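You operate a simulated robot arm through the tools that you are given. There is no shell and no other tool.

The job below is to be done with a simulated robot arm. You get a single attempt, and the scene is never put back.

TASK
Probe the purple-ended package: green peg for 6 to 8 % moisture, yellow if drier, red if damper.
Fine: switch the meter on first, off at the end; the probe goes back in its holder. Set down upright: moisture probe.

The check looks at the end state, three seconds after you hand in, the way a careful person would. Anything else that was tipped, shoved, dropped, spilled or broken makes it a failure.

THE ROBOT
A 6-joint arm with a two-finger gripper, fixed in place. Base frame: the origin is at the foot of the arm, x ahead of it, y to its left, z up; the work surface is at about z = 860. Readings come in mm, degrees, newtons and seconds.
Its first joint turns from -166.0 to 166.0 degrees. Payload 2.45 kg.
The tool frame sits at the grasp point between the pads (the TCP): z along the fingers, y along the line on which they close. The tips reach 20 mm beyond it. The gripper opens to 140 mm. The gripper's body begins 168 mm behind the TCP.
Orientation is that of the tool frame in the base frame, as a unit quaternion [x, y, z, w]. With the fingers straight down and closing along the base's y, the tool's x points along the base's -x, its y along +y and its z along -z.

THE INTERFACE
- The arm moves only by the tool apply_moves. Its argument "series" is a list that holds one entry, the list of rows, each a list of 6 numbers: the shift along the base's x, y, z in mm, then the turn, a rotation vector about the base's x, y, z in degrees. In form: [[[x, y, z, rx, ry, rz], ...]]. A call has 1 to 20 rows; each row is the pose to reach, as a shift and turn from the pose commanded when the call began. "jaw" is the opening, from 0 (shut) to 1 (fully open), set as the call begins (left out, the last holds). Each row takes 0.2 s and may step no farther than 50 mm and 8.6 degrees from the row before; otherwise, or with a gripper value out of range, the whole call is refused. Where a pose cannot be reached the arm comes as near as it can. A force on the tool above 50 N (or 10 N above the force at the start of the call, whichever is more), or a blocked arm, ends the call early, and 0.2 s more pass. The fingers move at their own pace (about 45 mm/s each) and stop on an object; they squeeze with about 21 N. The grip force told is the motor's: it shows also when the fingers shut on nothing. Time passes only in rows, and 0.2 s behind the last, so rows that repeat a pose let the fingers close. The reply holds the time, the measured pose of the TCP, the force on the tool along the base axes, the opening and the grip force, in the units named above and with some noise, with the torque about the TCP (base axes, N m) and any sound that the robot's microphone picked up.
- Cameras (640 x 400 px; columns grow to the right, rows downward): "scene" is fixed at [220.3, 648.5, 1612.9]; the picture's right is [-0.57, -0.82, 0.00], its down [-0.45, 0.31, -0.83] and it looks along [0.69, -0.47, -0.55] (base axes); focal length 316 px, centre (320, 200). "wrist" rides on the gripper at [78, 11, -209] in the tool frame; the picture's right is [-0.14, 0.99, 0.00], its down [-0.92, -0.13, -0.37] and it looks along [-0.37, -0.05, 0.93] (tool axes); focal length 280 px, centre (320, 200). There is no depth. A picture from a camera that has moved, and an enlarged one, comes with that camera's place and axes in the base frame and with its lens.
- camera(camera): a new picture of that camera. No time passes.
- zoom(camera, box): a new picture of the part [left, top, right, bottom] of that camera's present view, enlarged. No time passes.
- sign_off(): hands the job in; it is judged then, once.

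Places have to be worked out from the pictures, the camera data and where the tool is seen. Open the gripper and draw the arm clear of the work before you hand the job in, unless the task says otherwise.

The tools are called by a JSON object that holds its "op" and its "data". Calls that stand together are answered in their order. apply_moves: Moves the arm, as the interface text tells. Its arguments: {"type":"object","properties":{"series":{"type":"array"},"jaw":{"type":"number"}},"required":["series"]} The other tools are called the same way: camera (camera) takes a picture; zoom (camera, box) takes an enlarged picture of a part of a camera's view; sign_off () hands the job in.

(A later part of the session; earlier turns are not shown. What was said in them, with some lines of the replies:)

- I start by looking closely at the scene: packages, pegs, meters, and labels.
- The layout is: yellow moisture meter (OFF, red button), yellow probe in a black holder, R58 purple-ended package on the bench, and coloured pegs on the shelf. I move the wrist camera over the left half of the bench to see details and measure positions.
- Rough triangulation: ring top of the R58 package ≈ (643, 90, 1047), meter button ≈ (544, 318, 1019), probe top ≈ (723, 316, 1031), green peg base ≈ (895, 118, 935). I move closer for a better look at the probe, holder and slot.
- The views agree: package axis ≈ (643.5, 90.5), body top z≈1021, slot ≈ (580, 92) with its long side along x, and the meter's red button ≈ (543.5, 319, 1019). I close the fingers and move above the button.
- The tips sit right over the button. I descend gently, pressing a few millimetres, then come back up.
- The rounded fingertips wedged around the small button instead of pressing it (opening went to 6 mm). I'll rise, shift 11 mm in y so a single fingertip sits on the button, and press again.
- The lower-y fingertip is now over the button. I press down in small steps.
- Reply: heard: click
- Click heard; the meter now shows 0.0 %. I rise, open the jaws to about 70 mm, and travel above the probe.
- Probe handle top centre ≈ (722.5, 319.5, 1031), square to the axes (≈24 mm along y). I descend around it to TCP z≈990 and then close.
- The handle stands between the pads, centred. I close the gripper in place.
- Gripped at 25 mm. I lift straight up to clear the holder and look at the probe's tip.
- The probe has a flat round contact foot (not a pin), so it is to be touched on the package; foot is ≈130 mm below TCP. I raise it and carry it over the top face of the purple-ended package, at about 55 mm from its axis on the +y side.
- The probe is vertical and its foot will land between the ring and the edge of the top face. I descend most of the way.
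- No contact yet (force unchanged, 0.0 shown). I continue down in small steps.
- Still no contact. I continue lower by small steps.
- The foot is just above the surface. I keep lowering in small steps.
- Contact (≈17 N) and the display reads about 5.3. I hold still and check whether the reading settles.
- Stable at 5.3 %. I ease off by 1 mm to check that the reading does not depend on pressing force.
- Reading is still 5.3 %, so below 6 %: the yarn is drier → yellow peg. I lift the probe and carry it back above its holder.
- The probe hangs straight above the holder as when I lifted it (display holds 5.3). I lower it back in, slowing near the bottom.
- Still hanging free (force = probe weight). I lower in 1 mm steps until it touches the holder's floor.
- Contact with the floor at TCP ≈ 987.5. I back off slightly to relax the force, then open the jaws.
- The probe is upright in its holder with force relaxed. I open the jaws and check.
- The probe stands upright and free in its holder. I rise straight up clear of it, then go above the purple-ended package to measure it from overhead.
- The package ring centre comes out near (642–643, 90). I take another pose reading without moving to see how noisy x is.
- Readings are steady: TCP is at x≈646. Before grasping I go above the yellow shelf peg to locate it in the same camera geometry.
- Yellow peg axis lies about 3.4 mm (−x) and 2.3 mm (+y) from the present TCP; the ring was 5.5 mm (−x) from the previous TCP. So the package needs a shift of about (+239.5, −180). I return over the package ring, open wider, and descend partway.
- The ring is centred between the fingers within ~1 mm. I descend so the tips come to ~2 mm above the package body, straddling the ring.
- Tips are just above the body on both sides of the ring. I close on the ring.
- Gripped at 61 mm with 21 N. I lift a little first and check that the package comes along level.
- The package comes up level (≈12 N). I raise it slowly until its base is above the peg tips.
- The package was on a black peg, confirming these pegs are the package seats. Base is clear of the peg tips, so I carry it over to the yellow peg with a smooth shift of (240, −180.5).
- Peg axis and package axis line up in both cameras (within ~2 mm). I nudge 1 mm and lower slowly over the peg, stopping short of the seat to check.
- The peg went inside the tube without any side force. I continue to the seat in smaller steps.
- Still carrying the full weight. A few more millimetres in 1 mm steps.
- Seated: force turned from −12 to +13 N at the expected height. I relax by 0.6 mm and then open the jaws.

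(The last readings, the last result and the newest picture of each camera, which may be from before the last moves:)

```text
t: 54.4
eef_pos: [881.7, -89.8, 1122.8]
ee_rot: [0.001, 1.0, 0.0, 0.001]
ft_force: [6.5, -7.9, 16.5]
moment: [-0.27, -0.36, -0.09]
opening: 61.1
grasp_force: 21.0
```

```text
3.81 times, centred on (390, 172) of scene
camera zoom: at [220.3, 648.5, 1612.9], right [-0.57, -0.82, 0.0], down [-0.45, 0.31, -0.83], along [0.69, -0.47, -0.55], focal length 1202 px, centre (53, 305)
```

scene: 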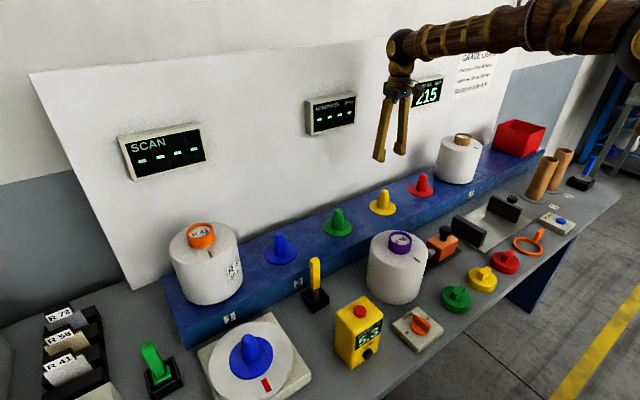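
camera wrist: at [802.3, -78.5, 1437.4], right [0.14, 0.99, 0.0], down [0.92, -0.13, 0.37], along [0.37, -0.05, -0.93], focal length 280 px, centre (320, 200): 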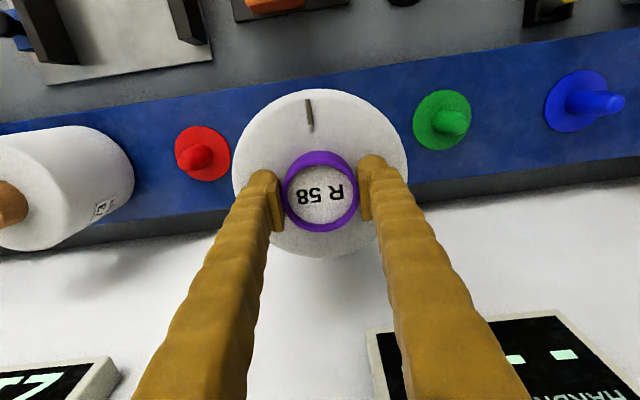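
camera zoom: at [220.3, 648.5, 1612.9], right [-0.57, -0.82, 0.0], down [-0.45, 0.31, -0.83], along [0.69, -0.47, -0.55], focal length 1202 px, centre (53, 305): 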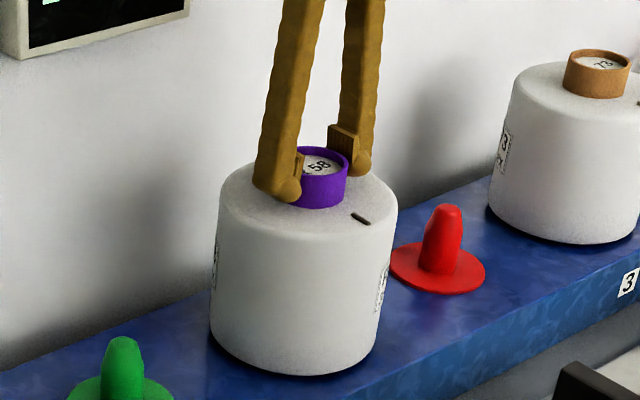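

The package sits flat on the peg's base. I open the jaws without moving.

{"op": "apply_moves", "data": {"series": [[[0, 0, 0, 0, 0, 0], [0, 0, 0, 0, 0, 0], [0, 0, 0, 0, 0, 0], [0, 0, 0, 0, 0, 0]]], "jaw": 0.7}}

{"op": "zoom", "data": {"camera": "scene", "box": [350, 120, 430, 225]}}

{"op": "zoom", "data": {"camera": "wrist", "box": [220, 75, 420, 265]}}

```text
t: 55.4
eef_pos: [880.5, -90.0, 1122.7]
ee_rot: [0.0, 1.0, 0.0, 0.0]
ft_force: [-0.6, 1.7, -0.2]
moment: [0.0, 0.0, 0.01]
opening: 98.1
grasp_force: 0.1
```

```text
3.81 times, centred on (390, 172) of scene
camera zoom: at [220.3, 648.5, 1612.9], right [-0.57, -0.82, 0.0], down [-0.45, 0.31, -0.83], along [0.69, -0.47, -0.55], focal length 1202 px, centre (53, 305)
```

zoom: 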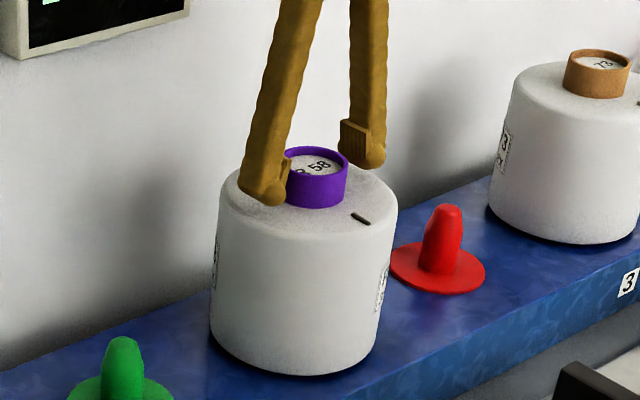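

```text
2.11 times, centred on (320, 170) of wrist
camera zoom: at [804.2, -79.3, 1332.3], right [0.14, 0.99, 0.0], down [0.92, -0.13, 0.37], along [0.37, -0.05, -0.93], focal length 590 px, centre (320, 263)
```

zoom: 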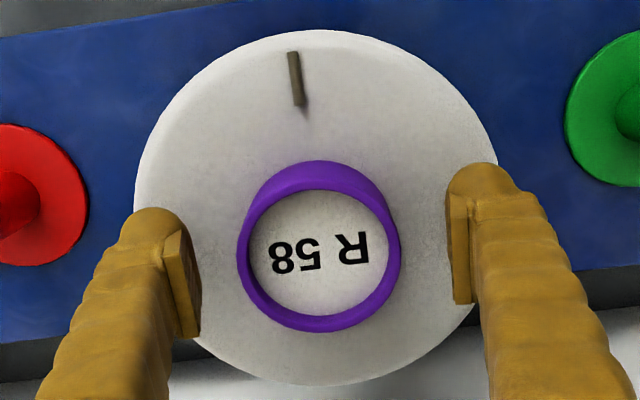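

The package stands steady on the yellow peg. I rise straight up, clear of the ring, with the jaws still open.

{"op": "apply_moves", "data": {"series": [[[0, 0, 15, 0, 0, 0], [0, 0, 45, 0, 0, 0], [0, 0, 85, 0, 0, 0], [0, 0, 120, 0, 0, 0], [-20, 25, 120, 0, 0, 0], [-45, 56, 120, 0, 0, 0]]]}}

{"op": "camera", "data": {"camera": "scene"}}

{"op": "camera", "data": {"camera": "wrist"}}

```text
t: 56.8
eef_pos: [831.3, -33.9, 1244.4]
ee_rot: [0.0, 1.0, 0.0, 0.0]
ft_force: [-0.7, 0.1, 0.3]
moment: [0.0, 0.03, -0.04]
opening: 97.9
grasp_force: 0.0
```

```text
taken
```

scene: 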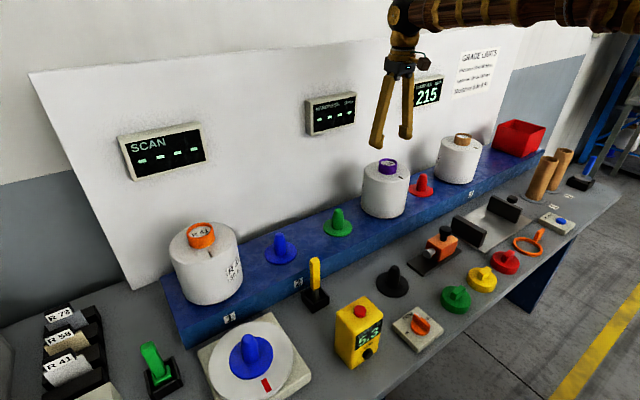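

```text
taken
camera wrist: at [756.2, -23.2, 1453.1], right [0.14, 0.99, 0.0], down [0.92, -0.13, 0.37], along [0.36, -0.05, -0.93], focal length 280 px, centre (320, 200)
```

wrist: 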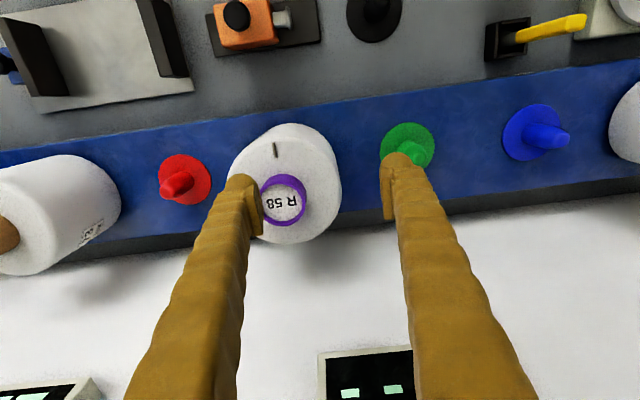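

The package is on the yellow peg and everything else is in place. I close the jaws and travel high over to the meter to switch it off.

{"op": "apply_moves", "data": {"series": [[[-27, 34, 0, 0, 0, 0], [-56, 70, 0, 0, 0, 0], [-85, 106, 0, 0, 0, 0], [-114, 142, 0, 0, 0, 0], [-143, 178, 0, 0, 0, 0], [-172, 214, 0, 0, 0, 0], [-201, 250, 0, 0, 0, 0], [-230, 286, 0, 0, 0, 0], [-259, 322, 0, 0, 0, 0], [-280, 350, 0, 0, 0, 0], [-292, 364.7, 0, 0, 0, 0], [-292, 364.7, -45, 0, 0, 0], [-292, 364.7, -90, 0, 0, 0], [-292, 364.7, -130, 0, 0, 0], [-292, 364.7, -160, 0, 0, 0], [-292, 364.7, -175, 0, 0, 0], [-292, 364.7, -175, 0, 0, 0]]], "jaw": 0}}

{"op": "zoom", "data": {"camera": "scene", "box": [280, 240, 440, 380]}}

{"op": "zoom", "data": {"camera": "wrist", "box": [260, 90, 400, 240]}}

```text
t: 60.4
eef_pos: [542.9, 330.5, 1068.0]
ee_rot: [-0.001, 1.0, 0.0, 0.001]
ft_force: [-0.8, -0.1, 1.3]
moment: [0.0, 0.03, -0.01]
opening: 0.1
grasp_force: 20.7
```

```text
2.86 times, centred on (360, 310) of scene
camera zoom: at [220.3, 648.5, 1612.9], right [-0.57, -0.82, 0.0], down [-0.45, 0.31, -0.83], along [0.69, -0.47, -0.55], focal length 901 px, centre (206, -114)
```

zoom: 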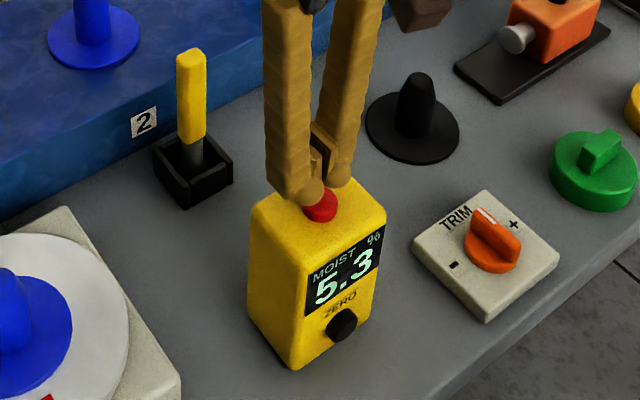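

```text
2.67 times, centred on (330, 165) of wrist
camera zoom: at [467.2, 341.2, 1277.4], right [0.14, 0.99, 0.0], down [0.92, -0.13, 0.37], along [0.37, -0.05, -0.93], focal length 748 px, centre (293, 293)
```

zoom: 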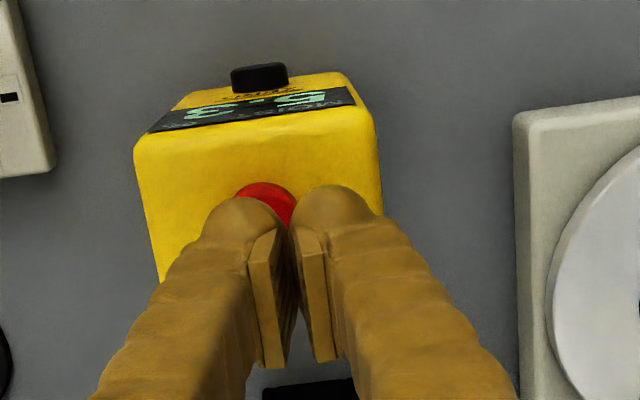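

Same alignment as the successful press. I press the button down to the same depth as before.

{"op": "apply_moves", "data": {"series": [[[0, 0, -12, 0, 0, 0], [0, 0, -22, 0, 0, 0], [0, 0, -27, 0, 0, 0], [0, 0, -29, 0, 0, 0], [0, 0, -31, 0, 0, 0], [0, 0, -32, 0, 0, 0], [0, 0, -33, 0, 0, 0], [0, 0, -34, 0, 0, 0]]]}}

{"op": "zoom", "data": {"camera": "scene", "box": [280, 240, 440, 380]}}

```text
t: 62.2
eef_pos: [544.7, 331.1, 1034.9]
ee_rot: [0.0, 1.0, 0.001, 0.0]
ft_force: [-0.8, 1.5, 3.2]
moment: [0.01, 0.04, -0.02]
opening: 0.0
grasp_force: 20.8
heard: click
```

```text
2.86 times, centred on (360, 310) of scene
camera zoom: at [220.3, 648.5, 1612.9], right [-0.57, -0.82, 0.0], down [-0.45, 0.31, -0.83], along [0.69, -0.47, -0.55], focal length 901 px, centre (206, -114)
```

zoom: 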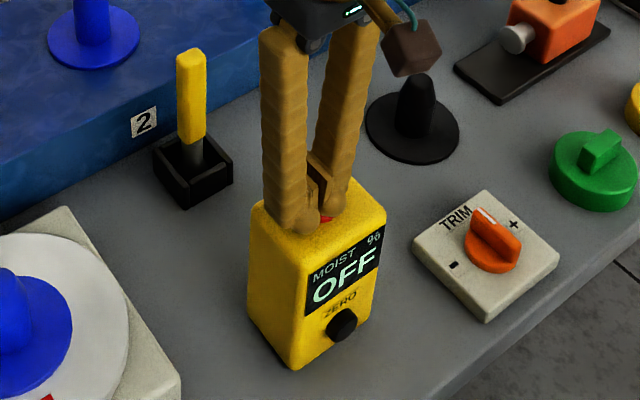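

Click heard and the meter shows OFF. I rise straight up, then draw the arm back high and clear, opening the gripper once away.

{"op": "apply_moves", "data": {"series": [[[0, 0, 10, 0, 0, 0], [0, 0, 40, 0, 0, 0], [0, 0, 85, 0, 0, 0], [0, 0, 130, 0, 0, 0], [0, -20, 175, 0, 0, 0], [-5, -60, 200, 0, 0, 0], [-10, -105, 220, 0, 0, 0], [-15, -150, 240, 0, 0, 0], [-20, -195, 260, 0, 0, 0], [-20, -235, 280, 0, 0, 0], [-20, -235, 300, 0, 0, 0]]]}}

{"op": "apply_moves", "data": {"series": [[[0, -10, 20, 0, 0, 0], [0, -20, 40, 0, 0, 0], [0, -20, 40, 0, 0, 0], [0, -20, 40, 0, 0, 0], [0, -20, 40, 0, 0, 0], [0, -20, 40, 0, 0, 0], [0, -20, 40, 0, 0, 0], [0, -20, 40, 0, 0, 0]]], "jaw": 1}}

{"op": "camera", "data": {"camera": "scene"}}

{"op": "camera", "data": {"camera": "wrist"}}

{"op": "zoom", "data": {"camera": "scene", "box": [270, 150, 440, 380]}}

```text
t: 64.6
eef_pos: [523.6, 95.7, 1335.5]
ee_rot: [0.0, 1.0, -0.001, 0.0]
ft_force: [-0.7, 1.0, 0.1]
moment: [-0.03, 0.0, 0.01]
opening: 0.0
grasp_force: 21.0
```

```text
t: 66.4
eef_pos: [524.0, 75.3, 1373.9]
ee_rot: [0.0, 1.0, 0.0, 0.0]
ft_force: [1.0, 0.2, 0.0]
moment: [-0.01, 0.02, 0.05]
opening: 140.0
grasp_force: 0.1
```

```text
taken
```

scene: 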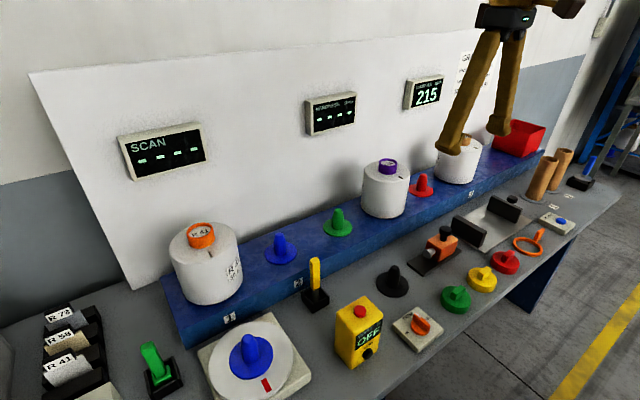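

```text
taken
camera wrist: at [447.1, 86.2, 1583.5], right [0.14, 0.99, 0.0], down [0.92, -0.13, 0.37], along [0.37, -0.05, -0.93], focal length 280 px, centre (320, 200)
```

wrist: 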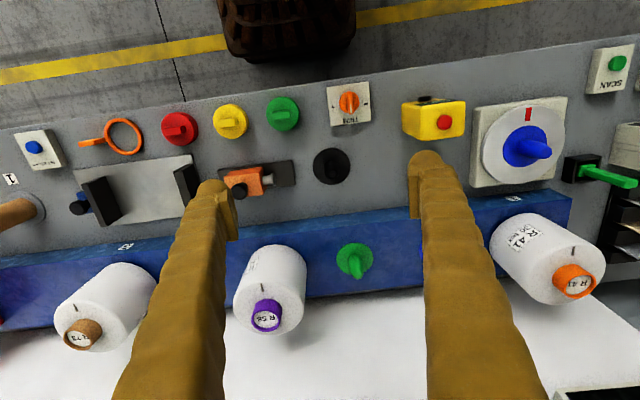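

```text
1.74 times, centred on (355, 265) of scene
camera zoom: at [220.3, 648.5, 1612.9], right [-0.57, -0.82, 0.0], down [-0.45, 0.31, -0.83], along [0.69, -0.47, -0.55], focal length 549 px, centre (259, 87)
```

zoom: 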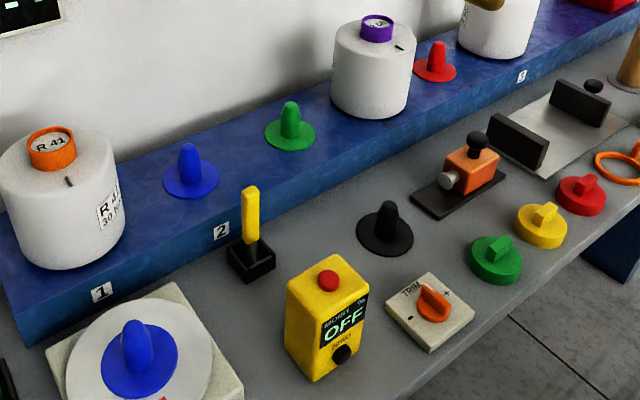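

The end state is as it should be: the package is upright on the yellow peg after the 5.3 % reading. The probe is upright in its holder, the meter shows OFF, nothing else has moved, and the gripper is open and clear. I hand in.

{"op": "sign_off", "data": {}}

```text
The job is handed in.
```

The purple-ended package (R 58) read 5.3 % moisture. That is drier than the 6 to 8 % band, so I put it on the yellow peg.

- **Meter:** I switched it on first, and it showed 0.0 before probing. It is switched off now, and the display reads OFF.
- **Reading:** I touched the probe's flat foot to the package's top face. The display settled at 5.3.
- **Probe:** It is back in its holder, standing upright.
- **Pegs:** I took "peg" to mean the coloured spindles on the blue shelf. The package was sitting on a black one like them on the bench. I left the green, yellow and red discs at the front of the bench alone.

In the last pictures nothing else looks moved or tipped. The gripper is open and the arm is clear of the work. The job is handed in; I have not seen the result of the check.
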